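You operate a simulated robot arm through the tools that you are given. There is no shell and no other tool. Be economical: measure what you need, move in short steps, check, and stop when the job is done.

The job below is to be done with a simulated two-armed robot. You get a single attempt, and the scene is never put back.

TASK
Take the blue towel from the top of the orange-edged table and lay it out flat on the top of the purple-edged table.

It is judged by the outcome, as a careful person would: the job done as asked, and still so three seconds after it is handed in. It fails if anything else is knocked over, pushed out of place, dropped, spilled or broken. Flat cloth is picked up by pressing the open fingertips on it (5 to 10 N) and closing them slowly along it; thin cloth reads only 2 to 8 mm in the jaws.

THE ROBOT
Two 6-joint arms with two-finger grippers on one trunk, on a base that drives. Base frame: it is fixed to the floor where the robot stands at the start and does not move with it; the origin is under the middle of the robot, x ahead of it, y to its left, z up; the surface under the hand at the start is at about z = 740. Readings come in mm, rad, newtons and seconds.
The left shoulder is at the start at [70, 148, 1302], the right one opposite. With the tool pointing down near the work surface each hand reaches from about 380 to 660 mm from the robot's upright axis, wherever it stands, measured 20 degrees to its own side. Places, roughly: top of the purple-edged table [700, 1300, 700]. Payload 2.45 kg a hand.
Tool frame (each hand has its own): the origin (TCP) lies between the finger pads and is the grasp point; the fingertips stand 30 mm ahead of it; z points along the fingers, y is the line along which they close. The gripper opens to 106 mm. The gripper's body begins 79 mm behind the TCP.
Orientation is told as [roll, pitch, yaw] about the base's x, y, z axes, in that order, counted from this pose: with the fingers straight down and closing along the base's y, the tool's x points along the base's -x, its y along +y and its z along -z.

THE INTERFACE
- The arms move only by the tool send_rows. It takes "left_increments", "right_increments" or both (then of equal length, played together; a hand with none holds still); each is a list of rows, each a list of 7 numbers: the shift along the tool's x, y, z in mm, then the turn, a rotation vector about the tool's x, y, z in rad, then the opening, from 0 (shut) to 1 (fully open). In form: [[tx, ty, tz, rx, ry, rz, claw], ...]. A call has 1 to 10 rows; each row is the pose to reach, as a shift and turn from the pose commanded when the call began, along the tool's axes at that moment. Each row takes 0.2 s and may step no farther than 50 mm and 0.15 rad from the row before; otherwise, or with a gripper value out of range, the whole call is refused. Where a pose cannot be reached the arm comes as near as it can. A force on the tool above 40 N (or 10 N above the force at the start of the call, whichever is more), or a blocked arm, ends the call early, and 0.2 s more pass. Each finger travels about 72 mm/s and halts on what it meets, pressing with about 21 N; the grip force reading is that of the motor and also rises with nothing between the fingers. The clock runs only during rows and for 0.2 s after the last one: add rows that repeat a pose to give the fingers time. It gives the time, the measured TCP pose, the force on the tool (base axes), the opening and the grip force at its end, in the units of the frame above (readings bear some noise), with the torque about the TCP (base axes, N m) and any sound that the robot's microphone picked up, and new pictures: "pictures" is both (left out), scene, wrist or none (wrist: the cameras of the hands that moved).
- Cameras (640 x 400 px; columns grow to the right, rows downward): "scene" is now at [118.1, 17.8, 1503.3]; the picture's right is [0.25, -0.97, -0.00], its down [-0.80, -0.21, -0.56] and it looks along [0.54, 0.14, -0.83] (base axes); focal length 257 px, centre (320, 200). "left" rides on the left gripper at [76, 2, -106] in its tool frame; the picture's right is [-0.02, 1.00, 0.00], its down [-0.78, -0.02, -0.62] and it looks along [-0.62, -0.01, 0.78] (tool axes); focal length 247 px, centre (320, 200). "right" rides on the right gripper at [76, -2, -106] in its tool frame; the picture's right is [0.02, 1.00, 0.00], its down [-0.78, 0.02, -0.62] and it looks along [-0.62, 0.01, 0.78] (tool axes); focal length 247 px, centre (320, 200). There is no depth. A picture from a camera that has moved, and an enlarged one, comes with that camera's place and axes in the base frame and with its lens.
- move_column(by): slides the trunk up (or, below 0, down) by that many mm; the arms and the scene camera ride with it, the base frame stays. It gives what a move gives, with no picture.
- drive_base(legs): drives the robot by 1 to 6 legs, each [ahead, left, turn to the left] in mm, mm and rad, along the robot's own axes; the way and the turn of a leg run together, so that a leg with both is an arc; at most 1500 mm and 3.142 rad a leg. The arms and the cameras ride along, it lands a little off, and it stops where it bumps. It gives what a move gives, and a new picture of the scene camera.
- head_to(pan, tilt): turns the head with the scene camera to pan (to the left, within 1.501 rad either way) and tilt (down, from -0.506 to 1.204), counted from straight ahead of the robot. It gives what a move gives, and a new picture of the scene camera.
- inspect(camera, box): a new picture of the part [left, top, right, bottom] of that camera's present view, enlarged. It takes no simulated time.
- hand_in(): hands the job in; it is judged then, once.

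Go step by step. Nothing tells you exact positions but the pictures and the camera data: compare them with the known pose of the tool, close in by small moves and look again before you grip or let go. The budget is 120 turns and 260 pictures, counting those below and the enlarged ones. Unless the task says otherwise, let go and move clear before handing in, and close with one line.

The tools are called after ">>>" by a JSON object that holds its "name" and its "arguments". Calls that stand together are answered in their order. send_rows: Moves the arms, as the interface text tells. Its arguments: {"type":"object","properties":{"left_increments":{"type":"array","items":{"type":"array","items":{"type":"number"}}},"right_increments":{"type":"array","items":{"type":"array","items":{"type":"number"}}},"pictures":{"type":"string","enum":["both","scene","wrist","none"]}},"required":[]} The other tools are called the same way: move_column (by) slides the trunk up or down; drive_base (legs) drives the base; head_to (pan, tilt) turns the head that bears the scene camera; inspect (camera, box) takes an enlarged picture of a part of a camera's view; hand_in () hands the job in.

At the start:

```text
time_s: 0.0
left_tcp_pos: [591.5, 119.3, 945.1]
left_tcp_rot: [0.0, 0.002, 0.001]
left_ft_force: [-0.2, 0.3, -0.1]
left_moment: [0.0, -0.03, -0.01]
left_width: 105.9
left_grasp_force: 0.1
right_tcp_pos: [501.9, -332.9, 891.6]
right_tcp_rot: [-0.001, -0.002, 0.0]
right_ft_force: [0.2, 0.5, 0.9]
right_moment: [0.04, -0.01, 0.03]
right_width: 106.0
right_grasp_force: 0.1
trunk travel left (down, up): [-775.0, 165.0]
robot x, y, heading: [-0.0, -0.2, 0.003]
head pan, tilt: [0.253, 0.979]
```

scene: 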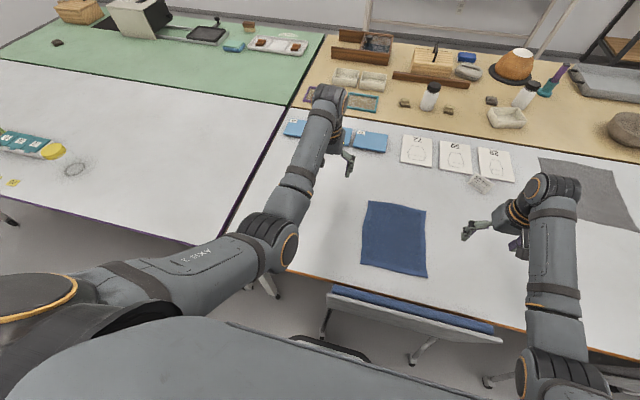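
right: 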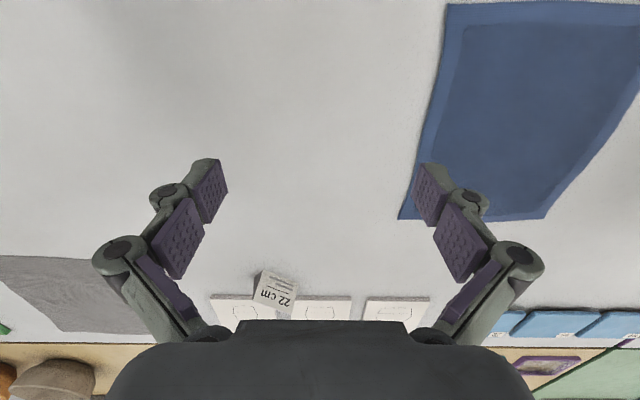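
left: 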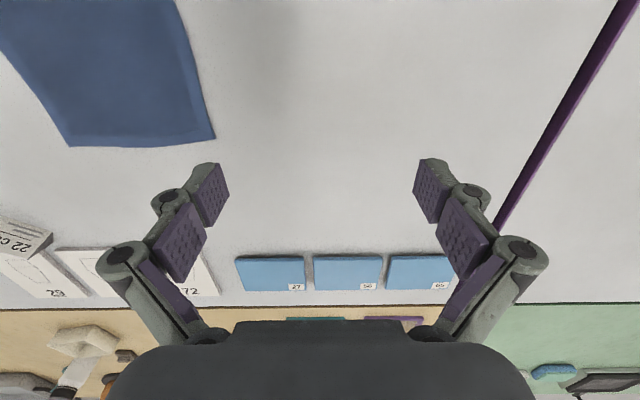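

The towel lies at about x 418–665, y −230 to −25. The purple-edged table begins at about y 430, and there looks to be free room at y 500–1000. First I look at the floor and the way to the left.

>>> {"name": "head_to", "arguments": {"pan": 1.0, "tilt": 0.9}}

>>> {"name": "head_to", "arguments": {"pan": -0.25, "tilt": 1.2}}

```text
time_s: 1.1
left_tcp_pos: [590.7, 118.6, 944.2]
left_tcp_rot: [0.001, 0.002, -0.002]
left_ft_force: [-0.5, -0.5, 0.8]
left_moment: [-0.03, 0.03, -0.01]
left_width: 106.2
left_grasp_force: 0.1
right_tcp_pos: [503.3, -333.5, 890.1]
right_tcp_rot: [-0.001, -0.001, 0.0]
right_ft_force: [0.6, -0.4, -0.7]
right_moment: [0.0, -0.01, -0.01]
right_width: 105.9
right_grasp_force: 0.1
trunk travel left (down, up): [-775.0, 165.0]
robot x, y, heading: [-2.0, -2.4, -0.005]
head pan, tilt: [1.0, 0.901]
camera scene: at [90.3, 63.5, 1509.0], right [0.84, -0.54, 0.0], down [-0.42, -0.66, -0.62], along [0.34, 0.52, -0.78], focal length 257 px, centre (320, 200)
```

scene: 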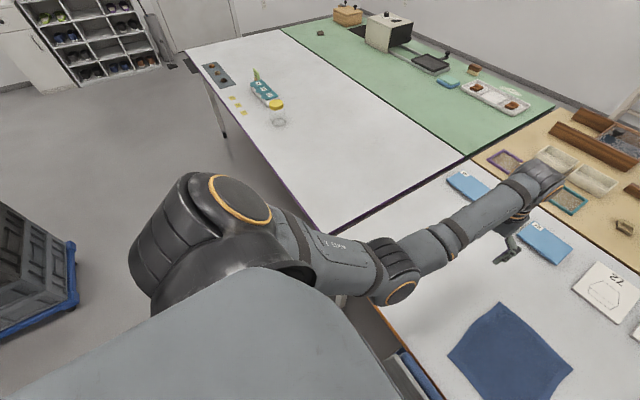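

```text
time_s: 2.5
left_tcp_pos: [592.1, 119.9, 944.7]
left_tcp_rot: [-0.001, -0.001, 0.0]
left_ft_force: [0.9, -1.5, -0.6]
left_moment: [0.02, -0.01, 0.0]
left_width: 105.9
left_grasp_force: 0.0
right_tcp_pos: [501.7, -334.9, 891.4]
right_tcp_rot: [0.0, -0.001, 0.001]
right_ft_force: [-0.3, -0.8, 0.8]
right_moment: [0.01, -0.01, 0.01]
right_width: 105.9
right_grasp_force: 0.0
trunk travel left (down, up): [-775.0, 165.0]
robot x, y, heading: [-1.1, -1.6, -0.005]
head pan, tilt: [-0.25, 1.201]
camera scene: at [103.6, -13.7, 1489.2], right [-0.25, -0.97, 0.0], down [-0.9, 0.23, -0.36], along [0.35, -0.09, -0.93], focal length 257 px, centre (320, 200)
```

scene: 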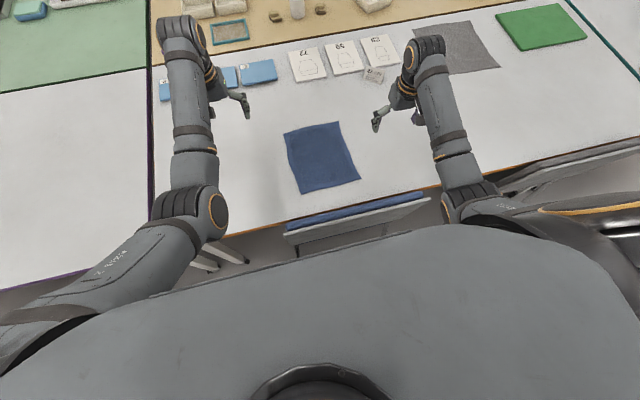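

The way left is clear, and the free area on the purple table is confirmed at about y 450–1050. I'll turn both hands so that they close along x (the wrist cameras outward) and bring them over the near corners, still high.

>>> {"name": "send_rows", "arguments": {"left_increments": [[12, -12, 9, 0, 0, 0.15, 1], [24, -24, 18, 0, 0, 0.3, 0.9], [36, -36, 27, 0, 0, 0.45, 0.8], [48, -48, 36, 0, 0, 0.6, 0.7], [60, -60, 45, 0, 0, 0.75, 0.6], [72, -72, 54, 0, 0, 0.9, 0.5], [84, -84, 63, 0, 0, 1.05, 0.42], [96, -96, 72, 0, 0, 1.2, 0.42], [108, -108, 81, 0, 0, 1.35, 0.42], [120, -120, 90, 0, 0, 1.5, 0.42]], "right_increments": [[5, 8, 4, 0, 0, -0.15, 1], [9, 16, 8, 0, 0, -0.3, 0.9], [14, 24, 12, 0, 0, -0.45, 0.8], [18, 32, 16, 0, 0, -0.6, 0.7], [23, 40, 20, 0, 0, -0.75, 0.6], [28, 48, 24, 0, 0, -0.9, 0.5], [32, 56, 28, 0, 0, -1.05, 0.42], [37, 64, 32, 0, 0, -1.2, 0.42], [41, 70, 36, 0, 0, -1.35, 0.42], [46, 75, 40, 0, 0, -1.5, 0.42]]}}

```text
time_s: 3.9
left_tcp_pos: [555.1, 146.4, 899.0]
left_tcp_rot: [0.128, 0.067, -0.731]
left_ft_force: [0.7, -0.1, 0.0]
left_moment: [-0.03, 0.0, -0.03]
left_width: 53.2
left_grasp_force: 0.0
left hand out of reach, approached as far as the arm can: row 6
right_tcp_pos: [478.5, -291.8, 868.4]
right_tcp_rot: [0.0, 0.001, 0.805]
right_ft_force: [-0.1, -0.7, 0.0]
right_moment: [-0.01, 0.04, -0.02]
right_width: 52.9
right_grasp_force: 0.1
trunk travel left (down, up): [-775.0, 165.0]
robot x, y, heading: [-1.0, -0.6, 0.001]
head pan, tilt: [-0.25, 1.201]
stopped in row 6 (left hand): the arm was blocked; the commanded pose is now the measured one
camera scene: at [103.4, -13.2, 1489.3], right [-0.25, -0.97, 0.0], down [-0.9, 0.23, -0.36], along [0.35, -0.09, -0.93], focal length 257 px, centre (320, 200)
camera right: at [424.9, -347.5, 975.7], right [-0.74, 0.68, 0.0], down [0.53, 0.58, 0.62], along [0.42, 0.46, -0.78], focal length 247 px, centre (320, 200)
camera left: at [496.7, 184.2, 1008.8], right [0.68, 0.72, 0.13], down [0.55, -0.62, 0.56], along [0.48, -0.31, -0.82], focal length 247 px, centre (320, 200)
```

scene: 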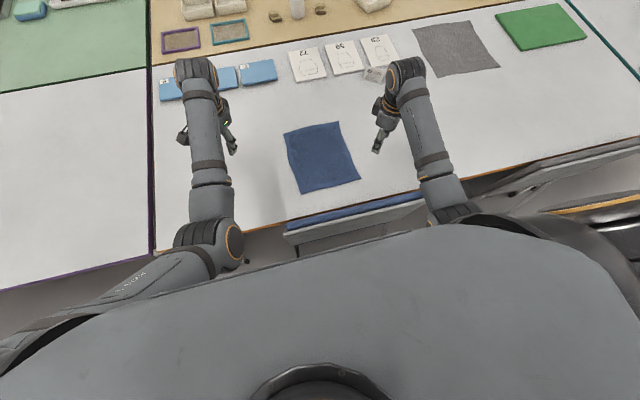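
right: 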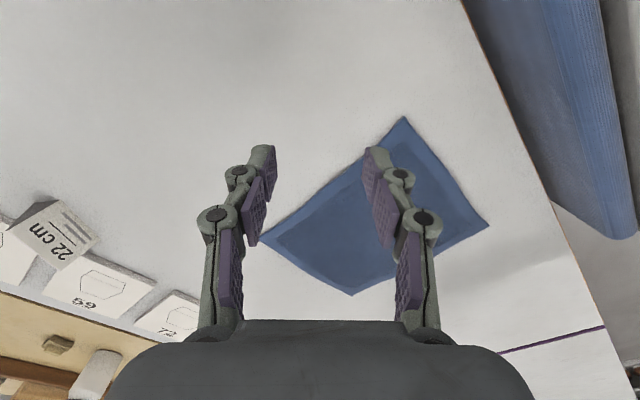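
left: 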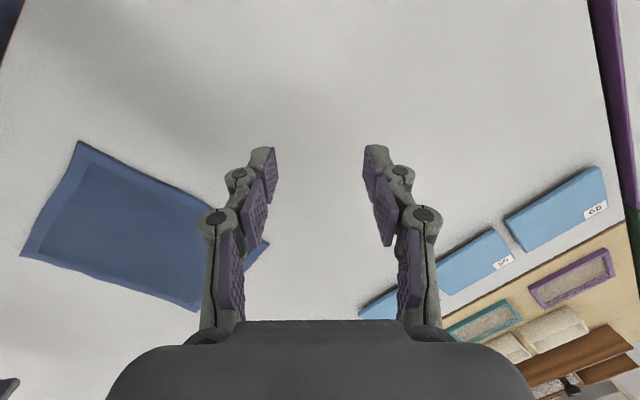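

The left wrist hit a limit while twisting in that stretched pose. I'll untwist it and raise it, and sidestep the base to the right so that the towel is centred.

>>> {"name": "send_rows", "arguments": {"left_increments": [[0, 0, -10, 0.024, -0.003, -0.122, 0.42], [0, 0, -20, 0.048, -0.006, -0.244, 0.42], [0, 0, -30, 0.073, -0.009, -0.366, 0.42], [0, 0, -40, 0.097, -0.012, -0.488, 0.42], [0, 0, -40, 0.122, -0.014, -0.61, 0.42], [0, 0, -40, 0.146, -0.017, -0.731, 0.42]], "pictures": "none"}}

>>> {"name": "drive_base", "arguments": {"legs": [[0, -130, 0]]}}

```text
time_s: 5.2
left_tcp_pos: [554.4, 138.9, 937.7]
left_tcp_rot: [-0.006, 0.001, -0.003]
left_ft_force: [0.1, 0.4, -0.2]
left_moment: [0.02, -0.01, -0.01]
left_width: 44.6
left_grasp_force: 0.0
right_tcp_pos: [477.4, -291.2, 869.7]
right_tcp_rot: [0.0, 0.003, 0.805]
right_ft_force: [-0.3, 0.4, 0.6]
right_moment: [0.0, -0.01, -0.01]
right_width: 53.0
right_grasp_force: 0.1
trunk travel left (down, up): [-775.0, 165.0]
robot x, y, heading: [3.7, -0.6, -0.006]
head pan, tilt: [-0.25, 1.201]
```

```text
time_s: 6.5
left_tcp_pos: [553.5, 8.7, 937.0]
left_tcp_rot: [-0.003, 0.001, -0.003]
left_ft_force: [0.3, 0.0, -0.3]
left_moment: [0.01, -0.01, -0.02]
left_width: 44.2
left_grasp_force: 0.1
right_tcp_pos: [478.4, -421.9, 868.9]
right_tcp_rot: [-0.001, 0.0, 0.805]
right_ft_force: [-0.2, -0.5, 0.1]
right_moment: [0.0, -0.03, -0.03]
right_width: 53.1
right_grasp_force: 0.2
trunk travel left (down, up): [-775.0, 165.0]
robot x, y, heading: [0.2, -133.3, 0.005]
head pan, tilt: [-0.25, 1.201]
camera scene: at [103.7, -144.8, 1489.2], right [-0.25, -0.97, 0.0], down [-0.9, 0.23, -0.36], along [0.35, -0.09, -0.93], focal length 257 px, centre (320, 200)
```

scene: 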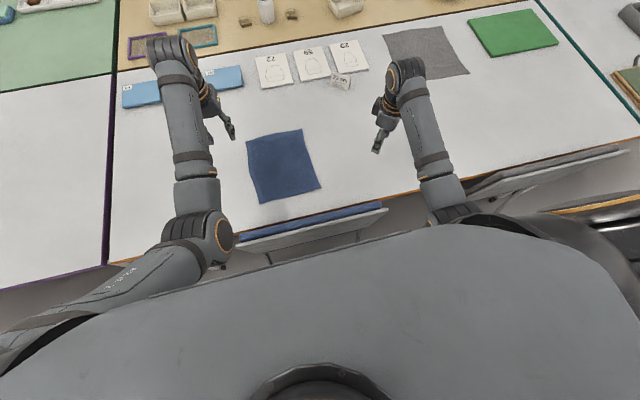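

The towel is now centred. I bring the left hand nearer before twisting it and carry on turning the right one.

>>> {"name": "send_rows", "arguments": {"left_increments": [[16, 4, 7, 0, 0, 0, 0.42], [32, 8, 14, 0, 0, 0, 0.42], [48, 12, 21, 0, 0, 0, 0.42], [64, 16, 28, 0, 0, 0, 0.42], [80, 20, 35, 0, 0, 0, 0.42], [95, 24, 40, 0, 0, 0, 0.42], [95, 24, 40, 0, 0, 0.14, 0.42], [95, 24, 40, 0, 0, 0.28, 0.42], [95, 24, 40, 0, 0, 0.42, 0.42], [95, 24, 40, 0, 0, 0.56, 0.42]], "right_increments": [[0, 0, 0, 0, 0, -0.12, 0.42], [0, 0, 0, 0, 0, -0.24, 0.42], [0, 0, 0, 0, 0, -0.36, 0.42], [0, 0, 0, 0, 0, -0.48, 0.42], [0, 0, 0, 0, 0, -0.6, 0.42], [-16, 20, 0, 0, 0, -0.7, 0.42], [-32, 40, 5, 0, 0, -0.765, 0.42], [-50, 60, 10, 0, 0, -0.765, 0.42], [-70, 90, 15, 0, 0, -0.765, 0.42], [-94, 118, 20, 0, 0, -0.765, 0.42]]}}

```text
time_s: 8.9
left_tcp_pos: [457.3, 34.5, 896.9]
left_tcp_rot: [0.004, 0.006, -0.565]
left_ft_force: [0.7, 0.6, 0.4]
left_moment: [0.0, 0.01, -0.02]
left_width: 44.2
left_grasp_force: 0.0
right_tcp_pos: [462.7, -304.4, 848.3]
right_tcp_rot: [-0.003, 0.061, 1.561]
right_ft_force: [0.3, -0.2, 0.6]
right_moment: [0.03, 0.02, 0.02]
right_width: 44.2
right_grasp_force: 0.1
trunk travel left (down, up): [-775.0, 165.0]
robot x, y, heading: [1.6, -129.5, 0.001]
head pan, tilt: [-0.25, 1.201]
stopped in row 10 (right hand): the arm was blocked; the commanded pose is now the measured one
camera scene: at [103.8, -147.7, 1489.2], right [-0.25, -0.97, 0.0], down [-0.9, 0.23, -0.36], along [0.35, -0.09, -0.93], focal length 257 px, centre (320, 200)
camera right: at [462.2, -374.6, 959.0], right [-1.0, -0.01, 0.0], down [-0.01, 0.82, 0.57], along [-0.01, 0.57, -0.82], focal length 247 px, centre (320, 200)
camera left: at [395.2, 76.6, 1002.9], right [0.55, 0.83, 0.0], down [0.66, -0.44, 0.62], along [0.51, -0.34, -0.79], focal length 247 px, centre (320, 200)
```

scene: 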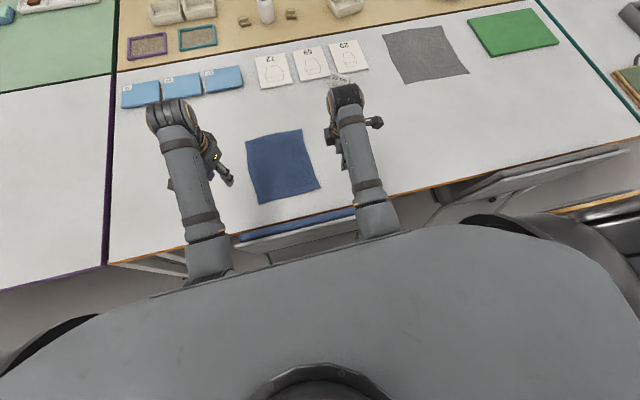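
right: 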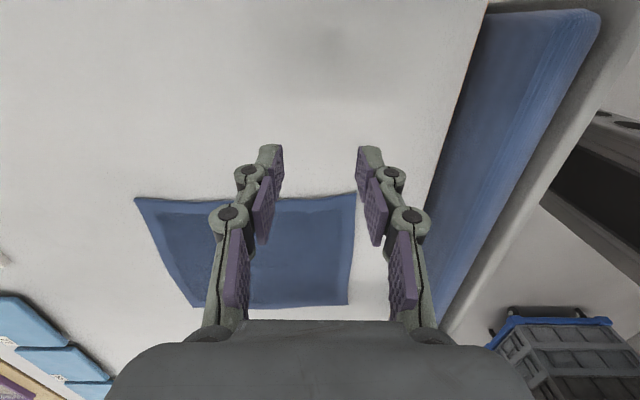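
left: 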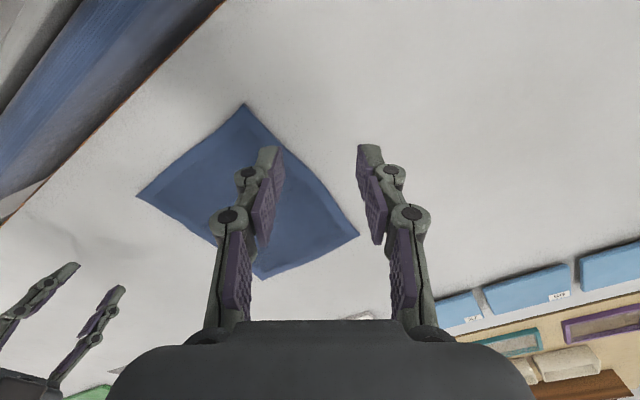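

Closing fully along x is beyond the wrists' range here, so I'll use ±0.8 rad yaw, pinching each near corner crosswise. Next I set both hands above the corners at a safe height.

>>> {"name": "send_rows", "arguments": {"left_increments": [[-5, -10, 8, 0, 0, 0.04, 0.32], [-9, -20, 16, 0, 0, 0.08, 0.32], [-14, -30, 24, 0, 0, 0.12, 0.32], [-19, -40, 32, 0, 0, 0.16, 0.32], [-23, -50, 40, 0, 0, 0.2, 0.32], [-28, -59, 47, 0, 0, 0.235, 0.32]], "right_increments": [[-12, 2, 0, -0.004, -0.009, 0.127, 0.32], [-25, 5, 0, -0.008, -0.019, 0.254, 0.32], [-37, 7, 0, -0.011, -0.028, 0.381, 0.32], [-49, 9, 0, -0.015, -0.038, 0.507, 0.32], [-62, 12, 0, -0.019, -0.047, 0.634, 0.32], [-74, 14, 0, -0.023, -0.057, 0.761, 0.32]]}}

>>> {"name": "head_to", "arguments": {"pan": 0.0, "tilt": 1.15}}

```text
time_s: 10.1
left_tcp_pos: [457.2, 63.6, 857.0]
left_tcp_rot: [0.123, 0.099, -0.711]
left_ft_force: [-0.5, 0.1, 0.0]
left_moment: [-0.01, 0.04, 0.0]
left_width: 33.7
left_grasp_force: 0.0
right_tcp_pos: [459.8, -326.0, 841.8]
right_tcp_rot: [-0.102, 0.135, 0.989]
right_ft_force: [0.1, 0.6, 0.0]
right_moment: [-0.03, 0.01, 0.0]
right_width: 33.9
right_grasp_force: 0.0
trunk travel left (down, up): [-775.0, 165.0]
robot x, y, heading: [-2.7, -130.5, -0.003]
head pan, tilt: [-0.25, 1.201]
stopped in row 5 (left hand): the arm was blocked; the commanded pose is now the measured one
camera scene: at [103.6, -146.3, 1489.2], right [-0.25, -0.97, 0.0], down [-0.9, 0.23, -0.36], along [0.35, -0.09, -0.93], focal length 257 px, centre (320, 200)
camera right: at [417.9, -372.9, 957.4], right [-0.85, 0.52, -0.1], down [0.4, 0.76, 0.51], along [0.34, 0.39, -0.86], focal length 247 px, centre (320, 200)
camera left: at [401.6, 96.9, 969.6], right [0.67, 0.73, 0.12], down [0.58, -0.62, 0.53], along [0.46, -0.29, -0.84], focal length 247 px, centre (320, 200)
```

scene: 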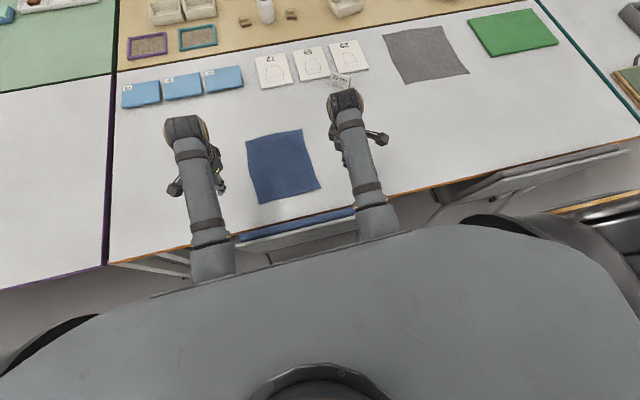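
right: 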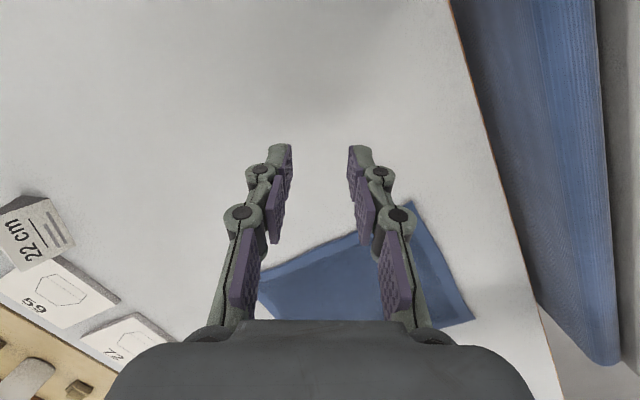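
left: 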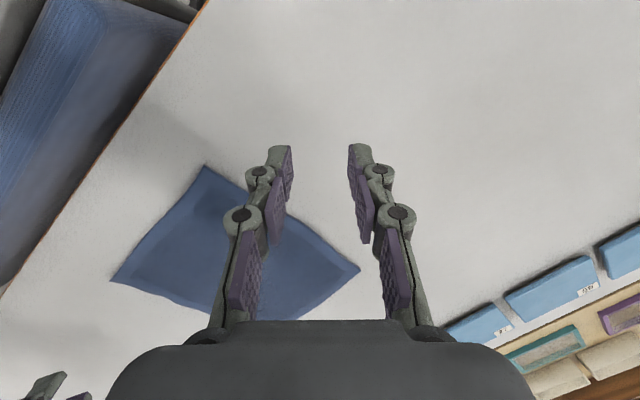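

```text
time_s: 10.8
left_tcp_pos: [458.5, 62.5, 857.8]
left_tcp_rot: [0.121, 0.097, -0.711]
left_ft_force: [0.3, -0.7, -0.1]
left_moment: [-0.03, 0.0, -0.01]
left_width: 34.0
left_grasp_force: 0.1
right_tcp_pos: [460.5, -325.2, 841.7]
right_tcp_rot: [-0.103, 0.134, 0.99]
right_ft_force: [0.2, 0.8, -0.5]
right_moment: [0.02, 0.04, 0.01]
right_width: 33.9
right_grasp_force: 0.1
trunk travel left (down, up): [-775.0, 165.0]
robot x, y, heading: [-4.0, -131.8, 0.005]
head pan, tilt: [0.0, 1.15]
camera scene: at [109.0, -132.4, 1492.1], right [0.0, -1.0, 0.0], down [-0.91, 0.0, -0.41], along [0.41, 0.0, -0.91], focal length 257 px, centre (320, 200)
```

scene: 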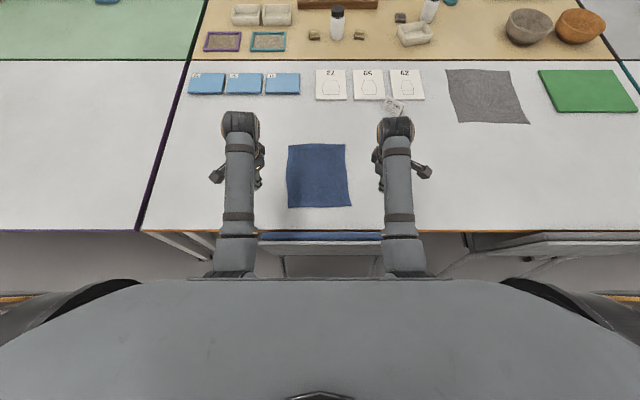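

Both arms seem unable to go inward with these yaws. I'll straighten both hands to yaw 0 and then test going inward.

>>> {"name": "send_rows", "arguments": {"left_increments": [[0, 0, 0, 0.019, -0.006, -0.089, 0.32], [0, 0, 0, 0.037, -0.012, -0.178, 0.32], [0, 0, 0, 0.056, -0.019, -0.267, 0.32], [0, 0, 0, 0.075, -0.025, -0.355, 0.32], [0, 0, 0, 0.094, -0.031, -0.444, 0.32], [0, 0, 0, 0.112, -0.037, -0.533, 0.32], [0, 0, 0, 0.131, -0.044, -0.622, 0.32], [0, 0, 0, 0.15, -0.05, -0.711, 0.32]], "right_increments": [[0, 0, 0, -0.02, -0.009, 0.124, 0.32], [0, 0, 0, -0.04, -0.018, 0.248, 0.32], [0, 0, 0, -0.06, -0.027, 0.371, 0.32], [0, 0, 0, -0.08, -0.036, 0.495, 0.32], [0, 0, 0, -0.1, -0.045, 0.619, 0.32], [0, 0, 0, -0.12, -0.054, 0.743, 0.32], [0, 0, 0, -0.14, -0.063, 0.866, 0.32], [0, 0, 0, -0.16, -0.072, 0.99, 0.32]], "pictures": "none"}}

```text
time_s: 12.6
left_tcp_pos: [458.9, 61.0, 858.4]
left_tcp_rot: [0.001, -0.003, -0.003]
left_ft_force: [0.6, -0.4, -0.6]
left_moment: [0.01, 0.01, 0.02]
left_width: 33.9
left_grasp_force: 0.1
right_tcp_pos: [460.3, -324.8, 841.8]
right_tcp_rot: [0.004, 0.001, 0.003]
right_ft_force: [0.1, 1.3, 0.6]
right_moment: [0.0, 0.0, -0.02]
right_width: 34.1
right_grasp_force: 0.0
trunk travel left (down, up): [-775.0, 165.0]
robot x, y, heading: [0.2, -130.8, -0.001]
head pan, tilt: [0.0, 1.15]
```

Both are straight again. Now I'll move them inward at yaw 0.

>>> {"name": "send_rows", "arguments": {"left_increments": [[0, -15, 0, 0, 0, 0, 0.32], [0, -30, 0, 0, 0, 0, 0.32], [0, -45, 0, 0, 0, 0, 0.32], [0, -60, 0, 0, 0, 0, 0.32], [0, -75, 0, 0, 0, 0, 0.32], [0, -90, 0, 0, 0, 0, 0.32], [0, -105, 0, 0, 0, 0, 0.32], [0, -120, 0, 0, 0, 0, 0.32]], "right_increments": [[0, 15, 0, 0, 0, 0, 0.32], [0, 30, 0, 0, 0, 0, 0.32], [0, 45, 0, 0, 0, 0, 0.32], [0, 60, 0, 0, 0, 0, 0.32], [0, 75, 0, 0, 0, 0, 0.32], [0, 90, 0, 0, 0, 0, 0.32], [0, 105, 0, 0, 0, 0, 0.32], [0, 120, 0, 0, 0, 0, 0.32]]}}

```text
time_s: 14.0
left_tcp_pos: [461.7, 61.6, 848.7]
left_tcp_rot: [0.162, -0.005, 0.015]
left_ft_force: [-0.8, 0.1, 0.2]
left_moment: [-0.03, 0.01, -0.01]
left_width: 34.3
left_grasp_force: 0.1
right_tcp_pos: [461.7, -318.4, 831.6]
right_tcp_rot: [-0.147, 0.0, -0.016]
right_ft_force: [-0.6, 0.2, 0.5]
right_moment: [0.02, -0.05, -0.03]
right_width: 34.0
right_grasp_force: 0.0
trunk travel left (down, up): [-775.0, 165.0]
robot x, y, heading: [0.6, -133.3, 0.003]
head pan, tilt: [0.0, 1.15]
stopped in row 6 (left hand): the arm was blocked; the commanded pose is now the measured one
camera scene: at [109.1, -132.2, 1492.1], right [0.0, -1.0, 0.0], down [-0.91, 0.0, -0.41], along [0.41, 0.0, -0.91], focal length 257 px, centre (320, 200)
camera right: at [384.6, -303.9, 937.6], right [-0.01, 0.99, -0.15], down [0.78, 0.1, 0.61], along [0.62, -0.11, -0.78], focal length 247 px, centre (320, 200)
camera left: at [385.0, 44.9, 952.5], right [0.01, 0.99, 0.16], down [0.78, -0.11, 0.61], along [0.62, 0.12, -0.77], focal length 247 px, centre (320, 200)
```

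scene: 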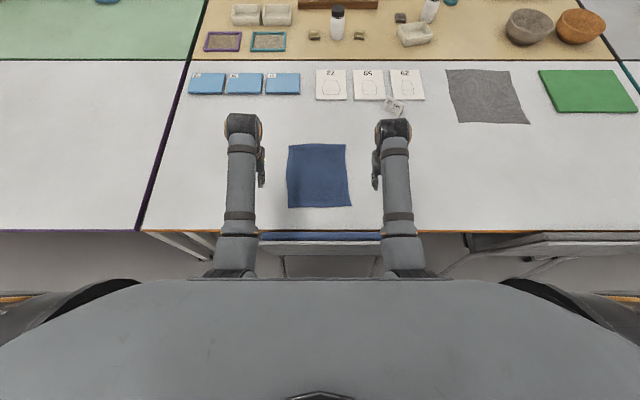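
right: 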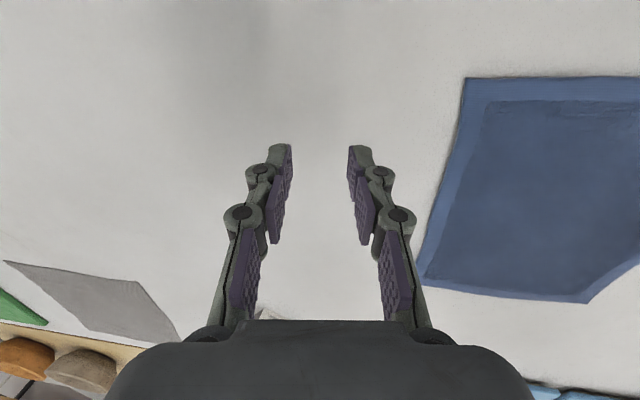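
left: 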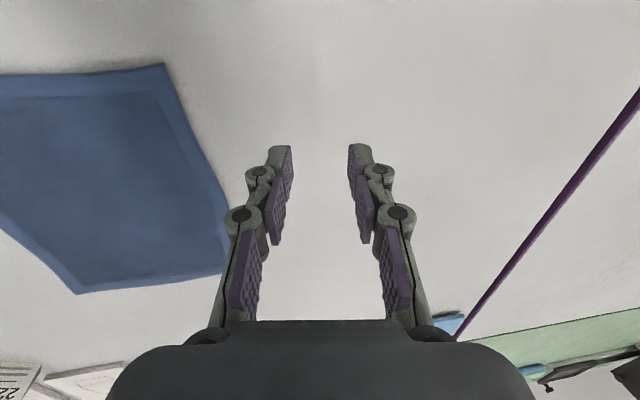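

The hands can't come close enough together to hold both corners. The two tables look flush, so the gentler plan is to pinch the middle of the towel's left edge with the left hand and draw it left onto the purple table, trailing flat. I straighten the hands, sidestep and look closely at the seam.

>>> {"name": "send_rows", "arguments": {"left_increments": [[-15, 0, 0, 0.03, 0, 0, 0.32], [-30, 0, 0, 0.06, 0, 0, 0.32], [-45, 0, 0, 0.1, 0, 0, 0.32], [-60, 0, 0, 0.13, 0, 0, 0.32], [-80, 0, 0, 0.162, 0, 0, 0.32]], "right_increments": [[0, 0, -15, -0.03, 0, 0, 0.32], [0, -10, -30, -0.06, 0, 0, 0.32], [0, -20, -45, -0.1, 0, 0, 0.32], [0, -20, -60, -0.13, 0, 0, 0.32], [0, -20, -80, -0.147, 0, 0, 0.32]], "pictures": "none"}}

>>> {"name": "drive_base", "arguments": {"legs": [[0, -122, 0]]}}

>>> {"name": "inspect", "arguments": {"camera": "left", "box": [0, 0, 640, 400]}}

>>> {"name": "inspect", "arguments": {"camera": "scene", "box": [0, 40, 320, 240]}}

```text
time_s: 15.2
left_tcp_pos: [541.4, 60.5, 849.9]
left_tcp_rot: [0.0, -0.003, 0.015]
left_ft_force: [-0.4, -0.2, -0.9]
left_moment: [0.0, 0.03, -0.02]
left_width: 33.9
left_grasp_force: 0.1
right_tcp_pos: [463.4, -325.0, 911.8]
right_tcp_rot: [0.004, -0.003, -0.014]
right_ft_force: [0.4, -0.5, -0.5]
right_moment: [0.03, 0.0, -0.01]
right_width: 33.8
right_grasp_force: 0.1
trunk travel left (down, up): [-775.0, 165.0]
robot x, y, heading: [0.9, -131.5, 0.002]
head pan, tilt: [0.0, 1.15]
```

```text
time_s: 16.4
left_tcp_pos: [539.8, -60.8, 848.8]
left_tcp_rot: [-0.002, -0.004, 0.016]
left_ft_force: [0.1, 0.1, -0.6]
left_moment: [-0.04, -0.02, -0.03]
left_width: 33.9
left_grasp_force: 0.0
right_tcp_pos: [462.9, -446.0, 913.1]
right_tcp_rot: [0.003, -0.003, -0.014]
right_ft_force: [-0.6, 1.2, 0.4]
right_moment: [-0.04, -0.01, -0.02]
right_width: 33.9
right_grasp_force: 0.0
trunk travel left (down, up): [-775.0, 165.0]
robot x, y, heading: [4.3, -255.5, -0.003]
head pan, tilt: [0.0, 1.15]
camera scene: at [109.4, -254.2, 1492.1], right [0.0, -1.0, 0.0], down [-0.91, 0.0, -0.41], along [0.41, 0.0, -0.91], focal length 257 px, centre (320, 200)
```

scene: 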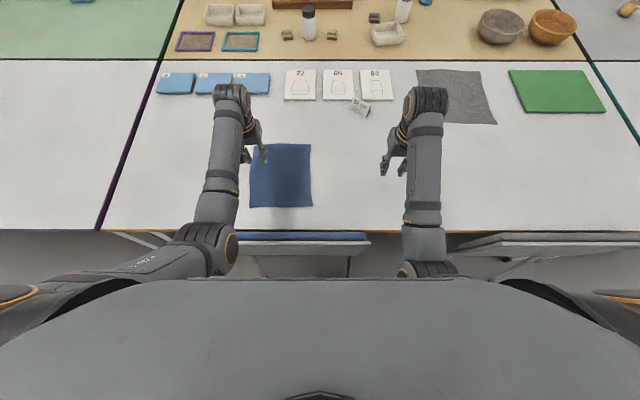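

```text
1.00 times, centred on (320, 200) of left (not enlarged: the box is as wide or as high as the picture)
camera zoom: at [464.5, -60.5, 954.1], right [0.01, 1.0, 0.0], down [0.78, 0.0, 0.63], along [0.63, 0.0, -0.78], focal length 247 px, centre (320, 200)
```

zoom: 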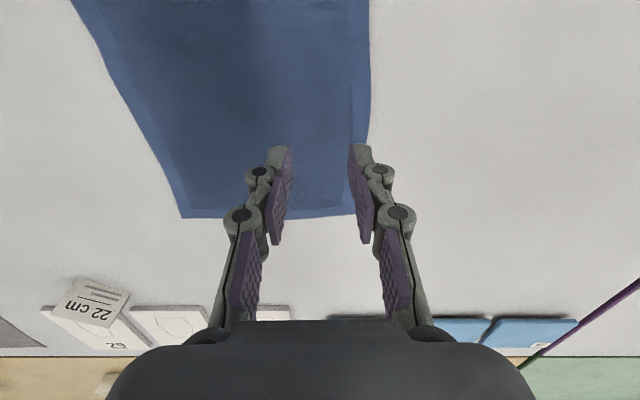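

```text
2.00 times, centred on (160, 140) of scene
camera zoom: at [109.4, -254.2, 1492.1], right [0.0, -1.0, 0.0], down [-0.91, 0.0, -0.41], along [0.41, 0.0, -0.91], focal length 514 px, centre (640, 320)
```

zoom: 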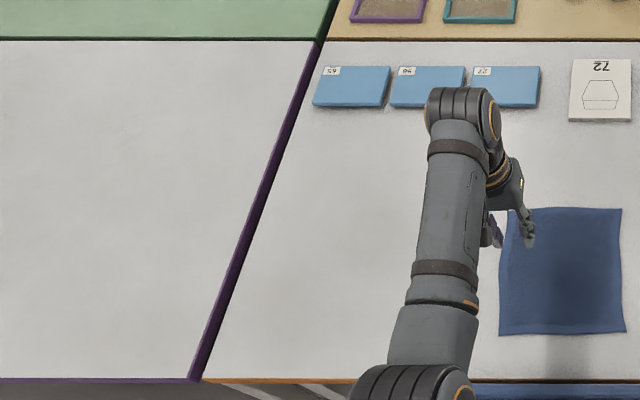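

The towel's left edge is at y ≈ −19, and the hand is over the middle of it. The purple table seems to have a small step or gap at the seam, so I'll lift the leading edge there. Now I lower the open fingertips towards the cloth.

>>> {"name": "send_rows", "arguments": {"left_increments": [[0, 5, 15, 0, 0, 0, 0.34], [-2, 5, 30, 0, 0, 0, 0.34], [-2, 5, 45, 0, 0, 0, 0.34], [-2, 5, 58, 0, 0, 0, 0.34], [-2, 5, 66, 0, 0, 0, 0.34], [-2, 5, 70, 0, 0, 0, 0.34]], "pictures": "wrist"}}

```text
time_s: 17.8
left_tcp_pos: [542.6, -56.8, 778.7]
left_tcp_rot: [-0.001, -0.006, 0.017]
left_ft_force: [-0.2, 0.6, 0.4]
left_moment: [0.0, 0.03, -0.03]
left_width: 35.7
left_grasp_force: 0.0
right_tcp_pos: [463.1, -447.7, 911.1]
right_tcp_rot: [0.003, -0.004, -0.014]
right_ft_force: [0.3, -0.2, -0.7]
right_moment: [-0.04, -0.03, -0.04]
right_width: 33.8
right_grasp_force: 0.1
trunk travel left (down, up): [-775.0, 165.0]
robot x, y, heading: [1.5, -255.5, 0.001]
head pan, tilt: [0.0, 1.15]
camera left: at [466.5, -56.4, 883.8], right [0.0, 1.0, 0.0], down [0.78, 0.0, 0.63], along [0.63, 0.0, -0.78], focal length 247 px, centre (320, 200)
```

left: 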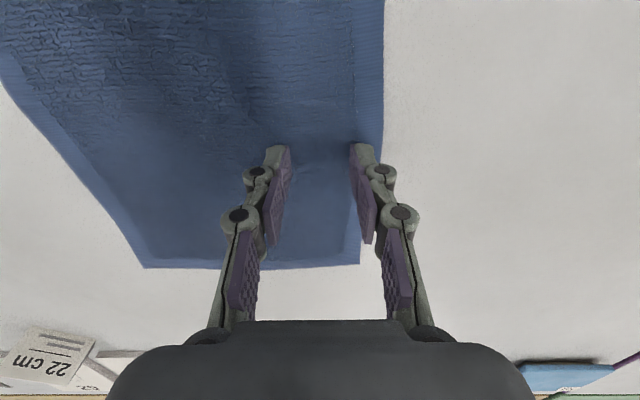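

The fingers sit just inside the edge, about 9 mm above the table. I go down slowly until I feel contact.

>>> {"name": "send_rows", "arguments": {"left_increments": [[0, 0, 2, 0, 0, 0, 0.34], [0, 0, 4, 0, 0, 0, 0.34], [0, 0, 6, 0, 0, 0, 0.34], [0, 0, 8, 0, 0, 0, 0.34]], "pictures": "none"}}

```text
time_s: 18.8
left_tcp_pos: [543.2, -57.5, 773.6]
left_tcp_rot: [-0.001, -0.008, 0.018]
left_ft_force: [-1.1, -0.2, 9.0]
left_moment: [0.03, 0.05, -0.04]
left_width: 36.3
left_grasp_force: 0.0
right_tcp_pos: [461.8, -448.6, 913.6]
right_tcp_rot: [0.003, -0.005, -0.013]
right_ft_force: [-0.2, -0.6, 1.0]
right_moment: [0.02, -0.01, 0.01]
right_width: 33.9
right_grasp_force: 0.1
trunk travel left (down, up): [-775.0, 165.0]
robot x, y, heading: [-1.5, -252.7, 0.006]
head pan, tilt: [0.0, 1.15]
```

Contact at 9 N, with the table surface at about z 742. Now I close slowly along the cloth.

>>> {"name": "send_rows", "arguments": {"left_increments": [[0, 0, 0, 0, 0, 0, 0.3], [0, 0, 0, 0, 0, 0, 0.26], [0, 0, 0, 0, 0, 0, 0.22], [0, 0, 0, 0, 0, 0, 0.18], [0, 0, 0, 0, 0, 0, 0.14], [0, 0, 0, 0, 0, 0, 0.1], [0, 0, 0, 0, 0, 0, 0.05], [0, 0, 0, 0, 0, 0, 0], [0, 0, 0, 0, 0, 0, 0], [0, 0, 0, 0, 0, 0, 0]], "pictures": "wrist"}}

```text
time_s: 21.0
left_tcp_pos: [542.6, -56.5, 772.1]
left_tcp_rot: [0.0, -0.007, 0.018]
left_ft_force: [-0.2, 0.5, 9.0]
left_moment: [0.0, 0.09, 0.01]
left_width: 4.0
left_grasp_force: 20.8
right_tcp_pos: [462.2, -447.2, 913.1]
right_tcp_rot: [0.004, -0.007, -0.014]
right_ft_force: [0.4, 0.5, 0.2]
right_moment: [0.02, 0.0, 0.02]
right_width: 33.8
right_grasp_force: 0.0
trunk travel left (down, up): [-775.0, 165.0]
robot x, y, heading: [-3.0, -259.5, -0.003]
head pan, tilt: [0.0, 1.15]
camera left: at [466.4, -56.4, 876.5], right [0.01, 1.0, 0.0], down [0.78, 0.0, 0.63], along [0.63, 0.0, -0.78], focal length 247 px, centre (320, 200)
```

left: 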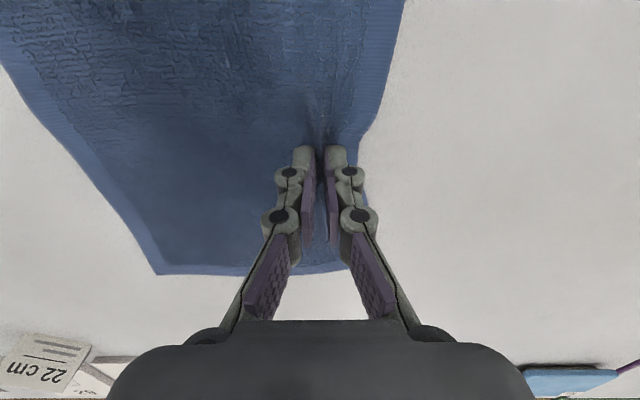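

The cloth is gripped (4 mm). I lift the edge 15 mm and draw it a first stretch to the left.

>>> {"name": "send_rows", "arguments": {"left_increments": [[0, 0, -5, 0, 0, 0, 0], [0, 0, -10, 0, 0, 0, 0], [0, 0, -17, 0, 0, 0, 0]], "pictures": "none"}}

>>> {"name": "drive_base", "arguments": {"legs": [[0, 200, 0]]}}

>>> {"name": "inspect", "arguments": {"camera": "left", "box": [0, 0, 640, 400]}}

```text
time_s: 21.8
left_tcp_pos: [541.9, -56.6, 788.3]
left_tcp_rot: [-0.002, -0.005, 0.016]
left_ft_force: [0.2, 0.3, 0.1]
left_moment: [0.01, 0.04, 0.03]
left_width: 4.3
left_grasp_force: 21.3
right_tcp_pos: [461.6, -447.5, 910.9]
right_tcp_rot: [0.003, -0.003, -0.013]
right_ft_force: [-0.7, -0.6, 0.3]
right_moment: [0.0, 0.02, 0.01]
right_width: 33.9
right_grasp_force: 0.1
trunk travel left (down, up): [-775.0, 165.0]
robot x, y, heading: [-0.9, -258.5, 0.005]
head pan, tilt: [0.0, 1.15]
```

```text
time_s: 23.4
left_tcp_pos: [543.9, 140.7, 788.9]
left_tcp_rot: [0.0, -0.004, 0.014]
left_ft_force: [-0.5, 0.8, -0.3]
left_moment: [0.0, 0.0, -0.02]
left_width: 4.3
left_grasp_force: 20.9
right_tcp_pos: [462.8, -250.1, 911.9]
right_tcp_rot: [0.003, -0.003, -0.017]
right_ft_force: [0.8, 0.3, -0.4]
right_moment: [0.0, 0.0, 0.0]
right_width: 33.8
right_grasp_force: 0.1
trunk travel left (down, up): [-775.0, 165.0]
robot x, y, heading: [1.8, -55.0, 0.0]
head pan, tilt: [0.0, 1.15]
camera scene: at [109.2, -56.4, 1492.1], right [0.0, -1.0, 0.0], down [-0.91, 0.0, -0.41], along [0.41, 0.0, -0.91], focal length 257 px, centre (320, 200)
```

scene: 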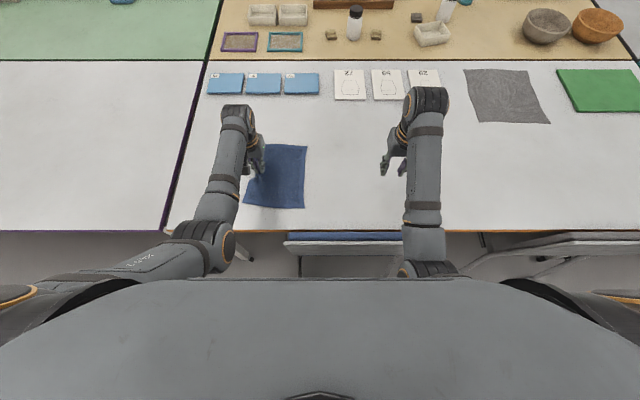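

```text
1.00 times, centred on (320, 200) of left (not enlarged: the box is as wide or as high as the picture)
camera zoom: at [467.1, 141.3, 893.3], right [0.01, 1.0, 0.0], down [0.78, -0.01, 0.63], along [0.63, -0.01, -0.78], focal length 247 px, centre (320, 200)
```

zoom: 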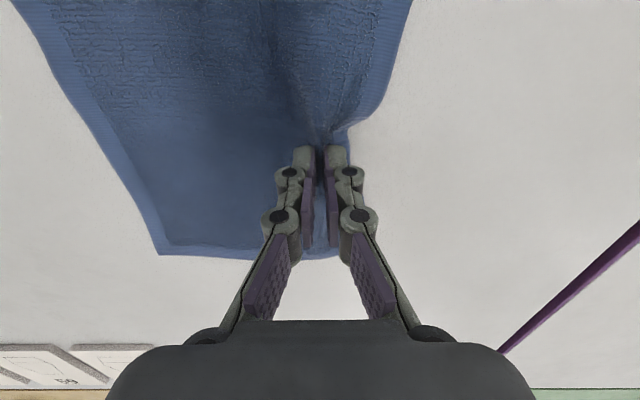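

The towel trails flat behind the hand. Before crossing, I look closely at the seam, which is at about y 430.

>>> {"name": "inspect", "arguments": {"camera": "scene", "box": [150, 60, 250, 122]}}

>>> {"name": "inspect", "arguments": {"camera": "scene", "box": [140, 170, 220, 240]}}

>>> {"name": "inspect", "arguments": {"camera": "left", "box": [480, 200, 640, 400]}}

```text
6.40 times, centred on (200, 91) of scene
camera zoom: at [109.2, -56.4, 1492.1], right [0.0, -1.0, 0.0], down [-0.91, 0.0, -0.41], along [0.41, 0.0, -0.91], focal length 1645 px, centre (1088, 898)
```

zoom: 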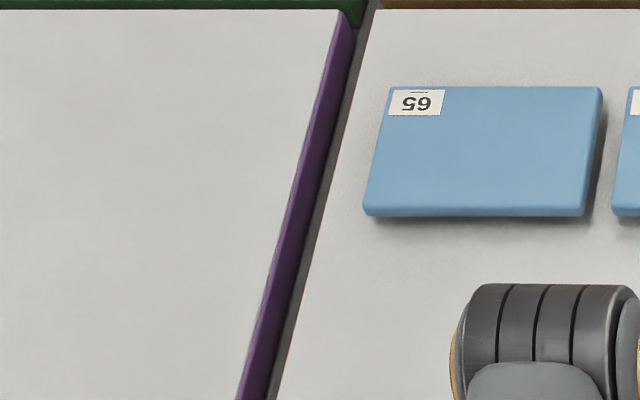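

```text
5.71 times, centred on (180, 205) of scene
camera zoom: at [109.2, -56.4, 1492.1], right [0.0, -1.0, 0.0], down [-0.91, 0.0, -0.41], along [0.41, 0.0, -0.91], focal length 1469 px, centre (1120, 171)
```

zoom: 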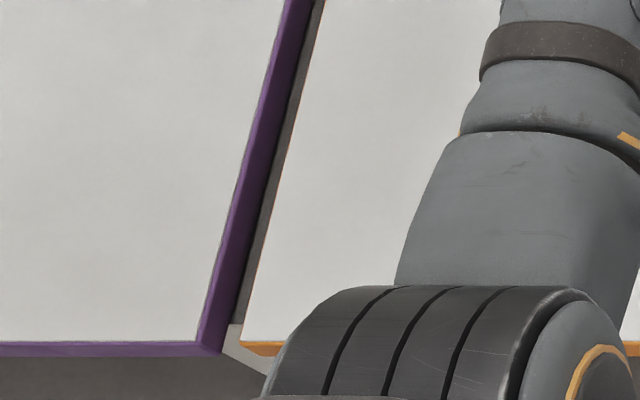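

```text
2.00 times, centred on (560, 300) of left
camera zoom: at [467.1, 141.3, 893.3], right [0.01, 1.0, 0.0], down [0.78, -0.01, 0.63], along [0.63, -0.01, -0.78], focal length 494 px, centre (-160, 0)
```

zoom: 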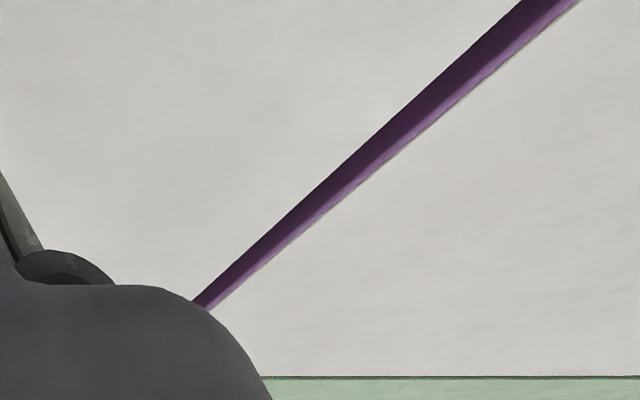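

The tables are level, with a gap of about 25 mm between them. I raise the leading edge to clear it and carry on left.

>>> {"name": "send_rows", "arguments": {"left_increments": [[0, 0, -12, 0, 0, 0, 0], [0, 0, -24, 0, 0, 0, 0], [0, 0, -34, 0, 0, 0, 0]], "pictures": "none"}}

>>> {"name": "drive_base", "arguments": {"legs": [[0, 380, 0]]}}

>>> {"name": "inspect", "arguments": {"camera": "left", "box": [0, 0, 640, 400]}}

```text
time_s: 24.2
left_tcp_pos: [543.4, 140.1, 822.3]
left_tcp_rot: [-0.001, -0.006, 0.013]
left_ft_force: [0.3, 0.0, -0.4]
left_moment: [0.0, -0.02, 0.03]
left_width: 4.4
left_grasp_force: 20.6
right_tcp_pos: [462.1, -250.5, 912.4]
right_tcp_rot: [0.003, -0.002, -0.019]
right_ft_force: [0.2, 0.2, 0.7]
right_moment: [0.01, 0.03, 0.02]
right_width: 33.7
right_grasp_force: 0.0
trunk travel left (down, up): [-775.0, 165.0]
robot x, y, heading: [-1.9, -52.2, 0.004]
head pan, tilt: [0.0, 1.15]
```

```text
time_s: 26.6
left_tcp_pos: [543.5, 517.2, 822.9]
left_tcp_rot: [-0.002, -0.006, 0.014]
left_ft_force: [0.9, 0.6, 0.1]
left_moment: [0.0, 0.02, 0.01]
left_width: 4.4
left_grasp_force: 20.9
right_tcp_pos: [461.7, 126.6, 912.2]
right_tcp_rot: [0.004, -0.004, -0.016]
right_ft_force: [0.0, 0.0, 0.8]
right_moment: [-0.03, 0.01, -0.02]
right_width: 33.8
right_grasp_force: 0.0
trunk travel left (down, up): [-775.0, 165.0]
robot x, y, heading: [2.8, 322.7, -0.0]
head pan, tilt: [0.0, 1.15]
camera scene: at [109.4, 320.0, 1492.1], right [0.0, -1.0, 0.0], down [-0.91, 0.0, -0.41], along [0.41, 0.0, -0.91], focal length 257 px, centre (320, 200)
```

scene: 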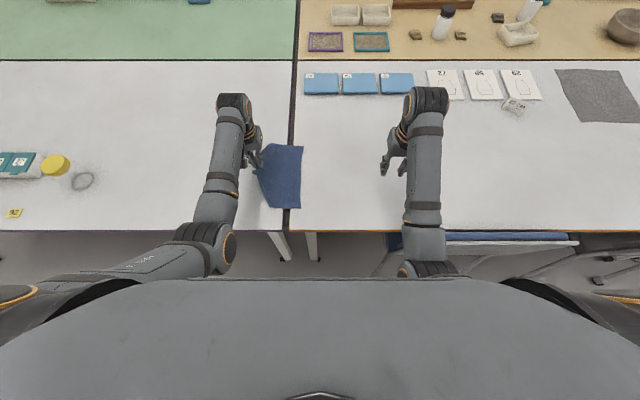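

```text
1.00 times, centred on (320, 200) of left (not enlarged: the box is as wide or as high as the picture)
camera zoom: at [467.0, 516.9, 927.5], right [0.01, 1.0, 0.0], down [0.78, -0.01, 0.63], along [0.63, -0.01, -0.78], focal length 247 px, centre (320, 200)
```

zoom: 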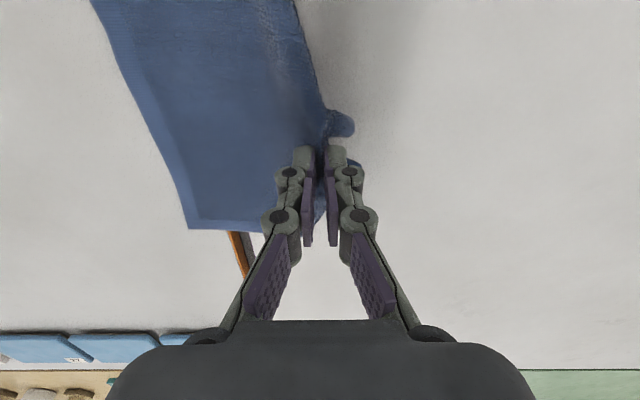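

The leading edge is past the gap. I lower it close to the purple table and continue, so the towel stretches out again.

>>> {"name": "send_rows", "arguments": {"left_increments": [[0, 0, 12, 0, 0, 0, 0], [0, 0, 24, 0, 0, 0, 0], [0, 0, 36, 0, 0, 0, 0]], "pictures": "none"}}

>>> {"name": "drive_base", "arguments": {"legs": [[0, 310, 0]]}}

>>> {"name": "inspect", "arguments": {"camera": "left", "box": [0, 0, 640, 400]}}

```text
time_s: 27.4
left_tcp_pos: [543.3, 514.8, 787.1]
left_tcp_rot: [-0.002, -0.004, 0.014]
left_ft_force: [0.1, -0.1, -0.4]
left_moment: [-0.01, 0.05, 0.02]
left_width: 3.9
left_grasp_force: 20.7
right_tcp_pos: [462.8, 127.3, 912.5]
right_tcp_rot: [0.003, -0.002, -0.015]
right_ft_force: [0.6, 1.0, 0.7]
right_moment: [0.01, 0.0, 0.01]
right_width: 34.0
right_grasp_force: 0.1
trunk travel left (down, up): [-775.0, 165.0]
robot x, y, heading: [1.2, 321.3, 0.001]
head pan, tilt: [0.0, 1.15]
```

```text
time_s: 29.5
left_tcp_pos: [541.3, 826.3, 787.6]
left_tcp_rot: [-0.001, -0.005, 0.018]
left_ft_force: [-0.1, 1.2, 0.3]
left_moment: [-0.02, 0.02, 0.01]
left_width: 4.0
left_grasp_force: 20.6
right_tcp_pos: [463.0, 437.9, 911.4]
right_tcp_rot: [0.005, -0.005, -0.013]
right_ft_force: [0.2, -0.3, 0.1]
right_moment: [-0.02, -0.01, -0.01]
right_width: 34.1
right_grasp_force: 0.1
trunk travel left (down, up): [-775.0, 165.0]
robot x, y, heading: [-1.5, 627.5, 0.008]
head pan, tilt: [0.0, 1.15]
camera scene: at [108.7, 629.5, 1492.1], right [0.0, -1.0, 0.0], down [-0.91, 0.0, -0.41], along [0.41, 0.0, -0.91], focal length 257 px, centre (320, 200)
```

scene: 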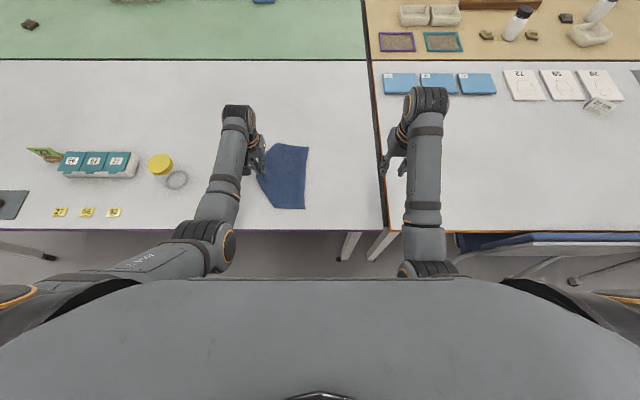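

```text
1.00 times, centred on (320, 200) of left (not enlarged: the box is as wide or as high as the picture)
camera zoom: at [465.9, 827.0, 891.6], right [0.0, 1.0, 0.0], down [0.78, 0.0, 0.63], along [0.63, 0.0, -0.78], focal length 247 px, centre (320, 200)
```

zoom: 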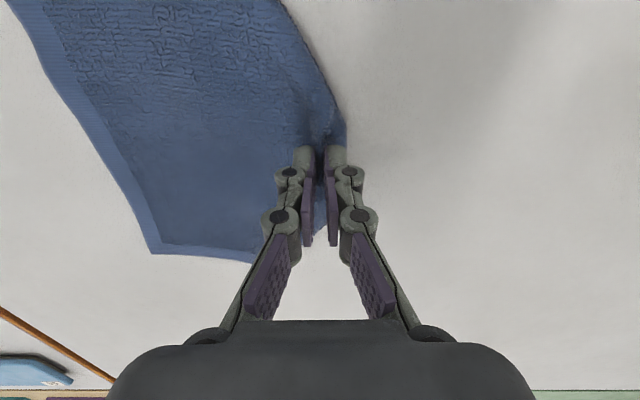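

The whole towel is on the purple table now, but the leading corners appear tucked under. I lower, open slowly while pressing to spread the pinch, and look.

>>> {"name": "send_rows", "arguments": {"left_increments": [[0, 0, 6, 0, 0, 0, 0], [0, 0, 10, 0, 0, 0, 0], [0, 0, 13, 0, 0, 0, 0], [0, 0, 14, 0, 0, 0, 0]], "pictures": "wrist"}}

>>> {"name": "inspect", "arguments": {"camera": "scene", "box": [230, 120, 358, 220]}}

```text
time_s: 30.5
left_tcp_pos: [543.0, 825.6, 774.6]
left_tcp_rot: [-0.002, -0.011, 0.018]
left_ft_force: [-1.2, 0.9, 17.9]
left_moment: [0.02, 0.06, 0.03]
left_width: 3.9
left_grasp_force: 20.9
right_tcp_pos: [460.6, 437.6, 912.7]
right_tcp_rot: [0.002, -0.005, -0.012]
right_ft_force: [0.6, 0.4, -0.4]
right_moment: [0.01, 0.02, -0.03]
right_width: 34.0
right_grasp_force: 0.1
trunk travel left (down, up): [-775.0, 165.0]
robot x, y, heading: [-0.2, 627.8, 0.005]
head pan, tilt: [0.0, 1.15]
camera left: at [465.8, 826.6, 879.5], right [0.0, 1.0, 0.0], down [0.78, 0.0, 0.63], along [0.63, 0.0, -0.78], focal length 247 px, centre (320, 200)
```

left: 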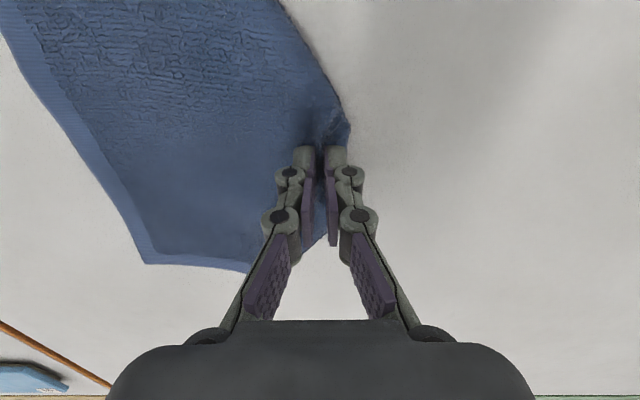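

```text
4.00 times, centred on (294, 170) of scene
camera zoom: at [105.9, 629.1, 1492.6], right [0.0, -1.0, 0.0], down [-0.91, 0.0, -0.41], along [0.41, 0.0, -0.91], focal length 1028 px, centre (424, 320)
```

zoom: 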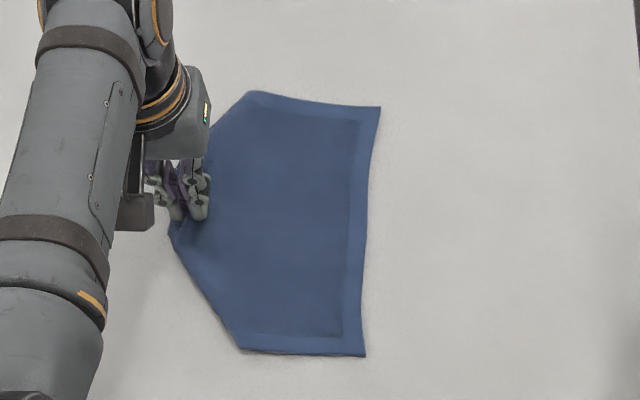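

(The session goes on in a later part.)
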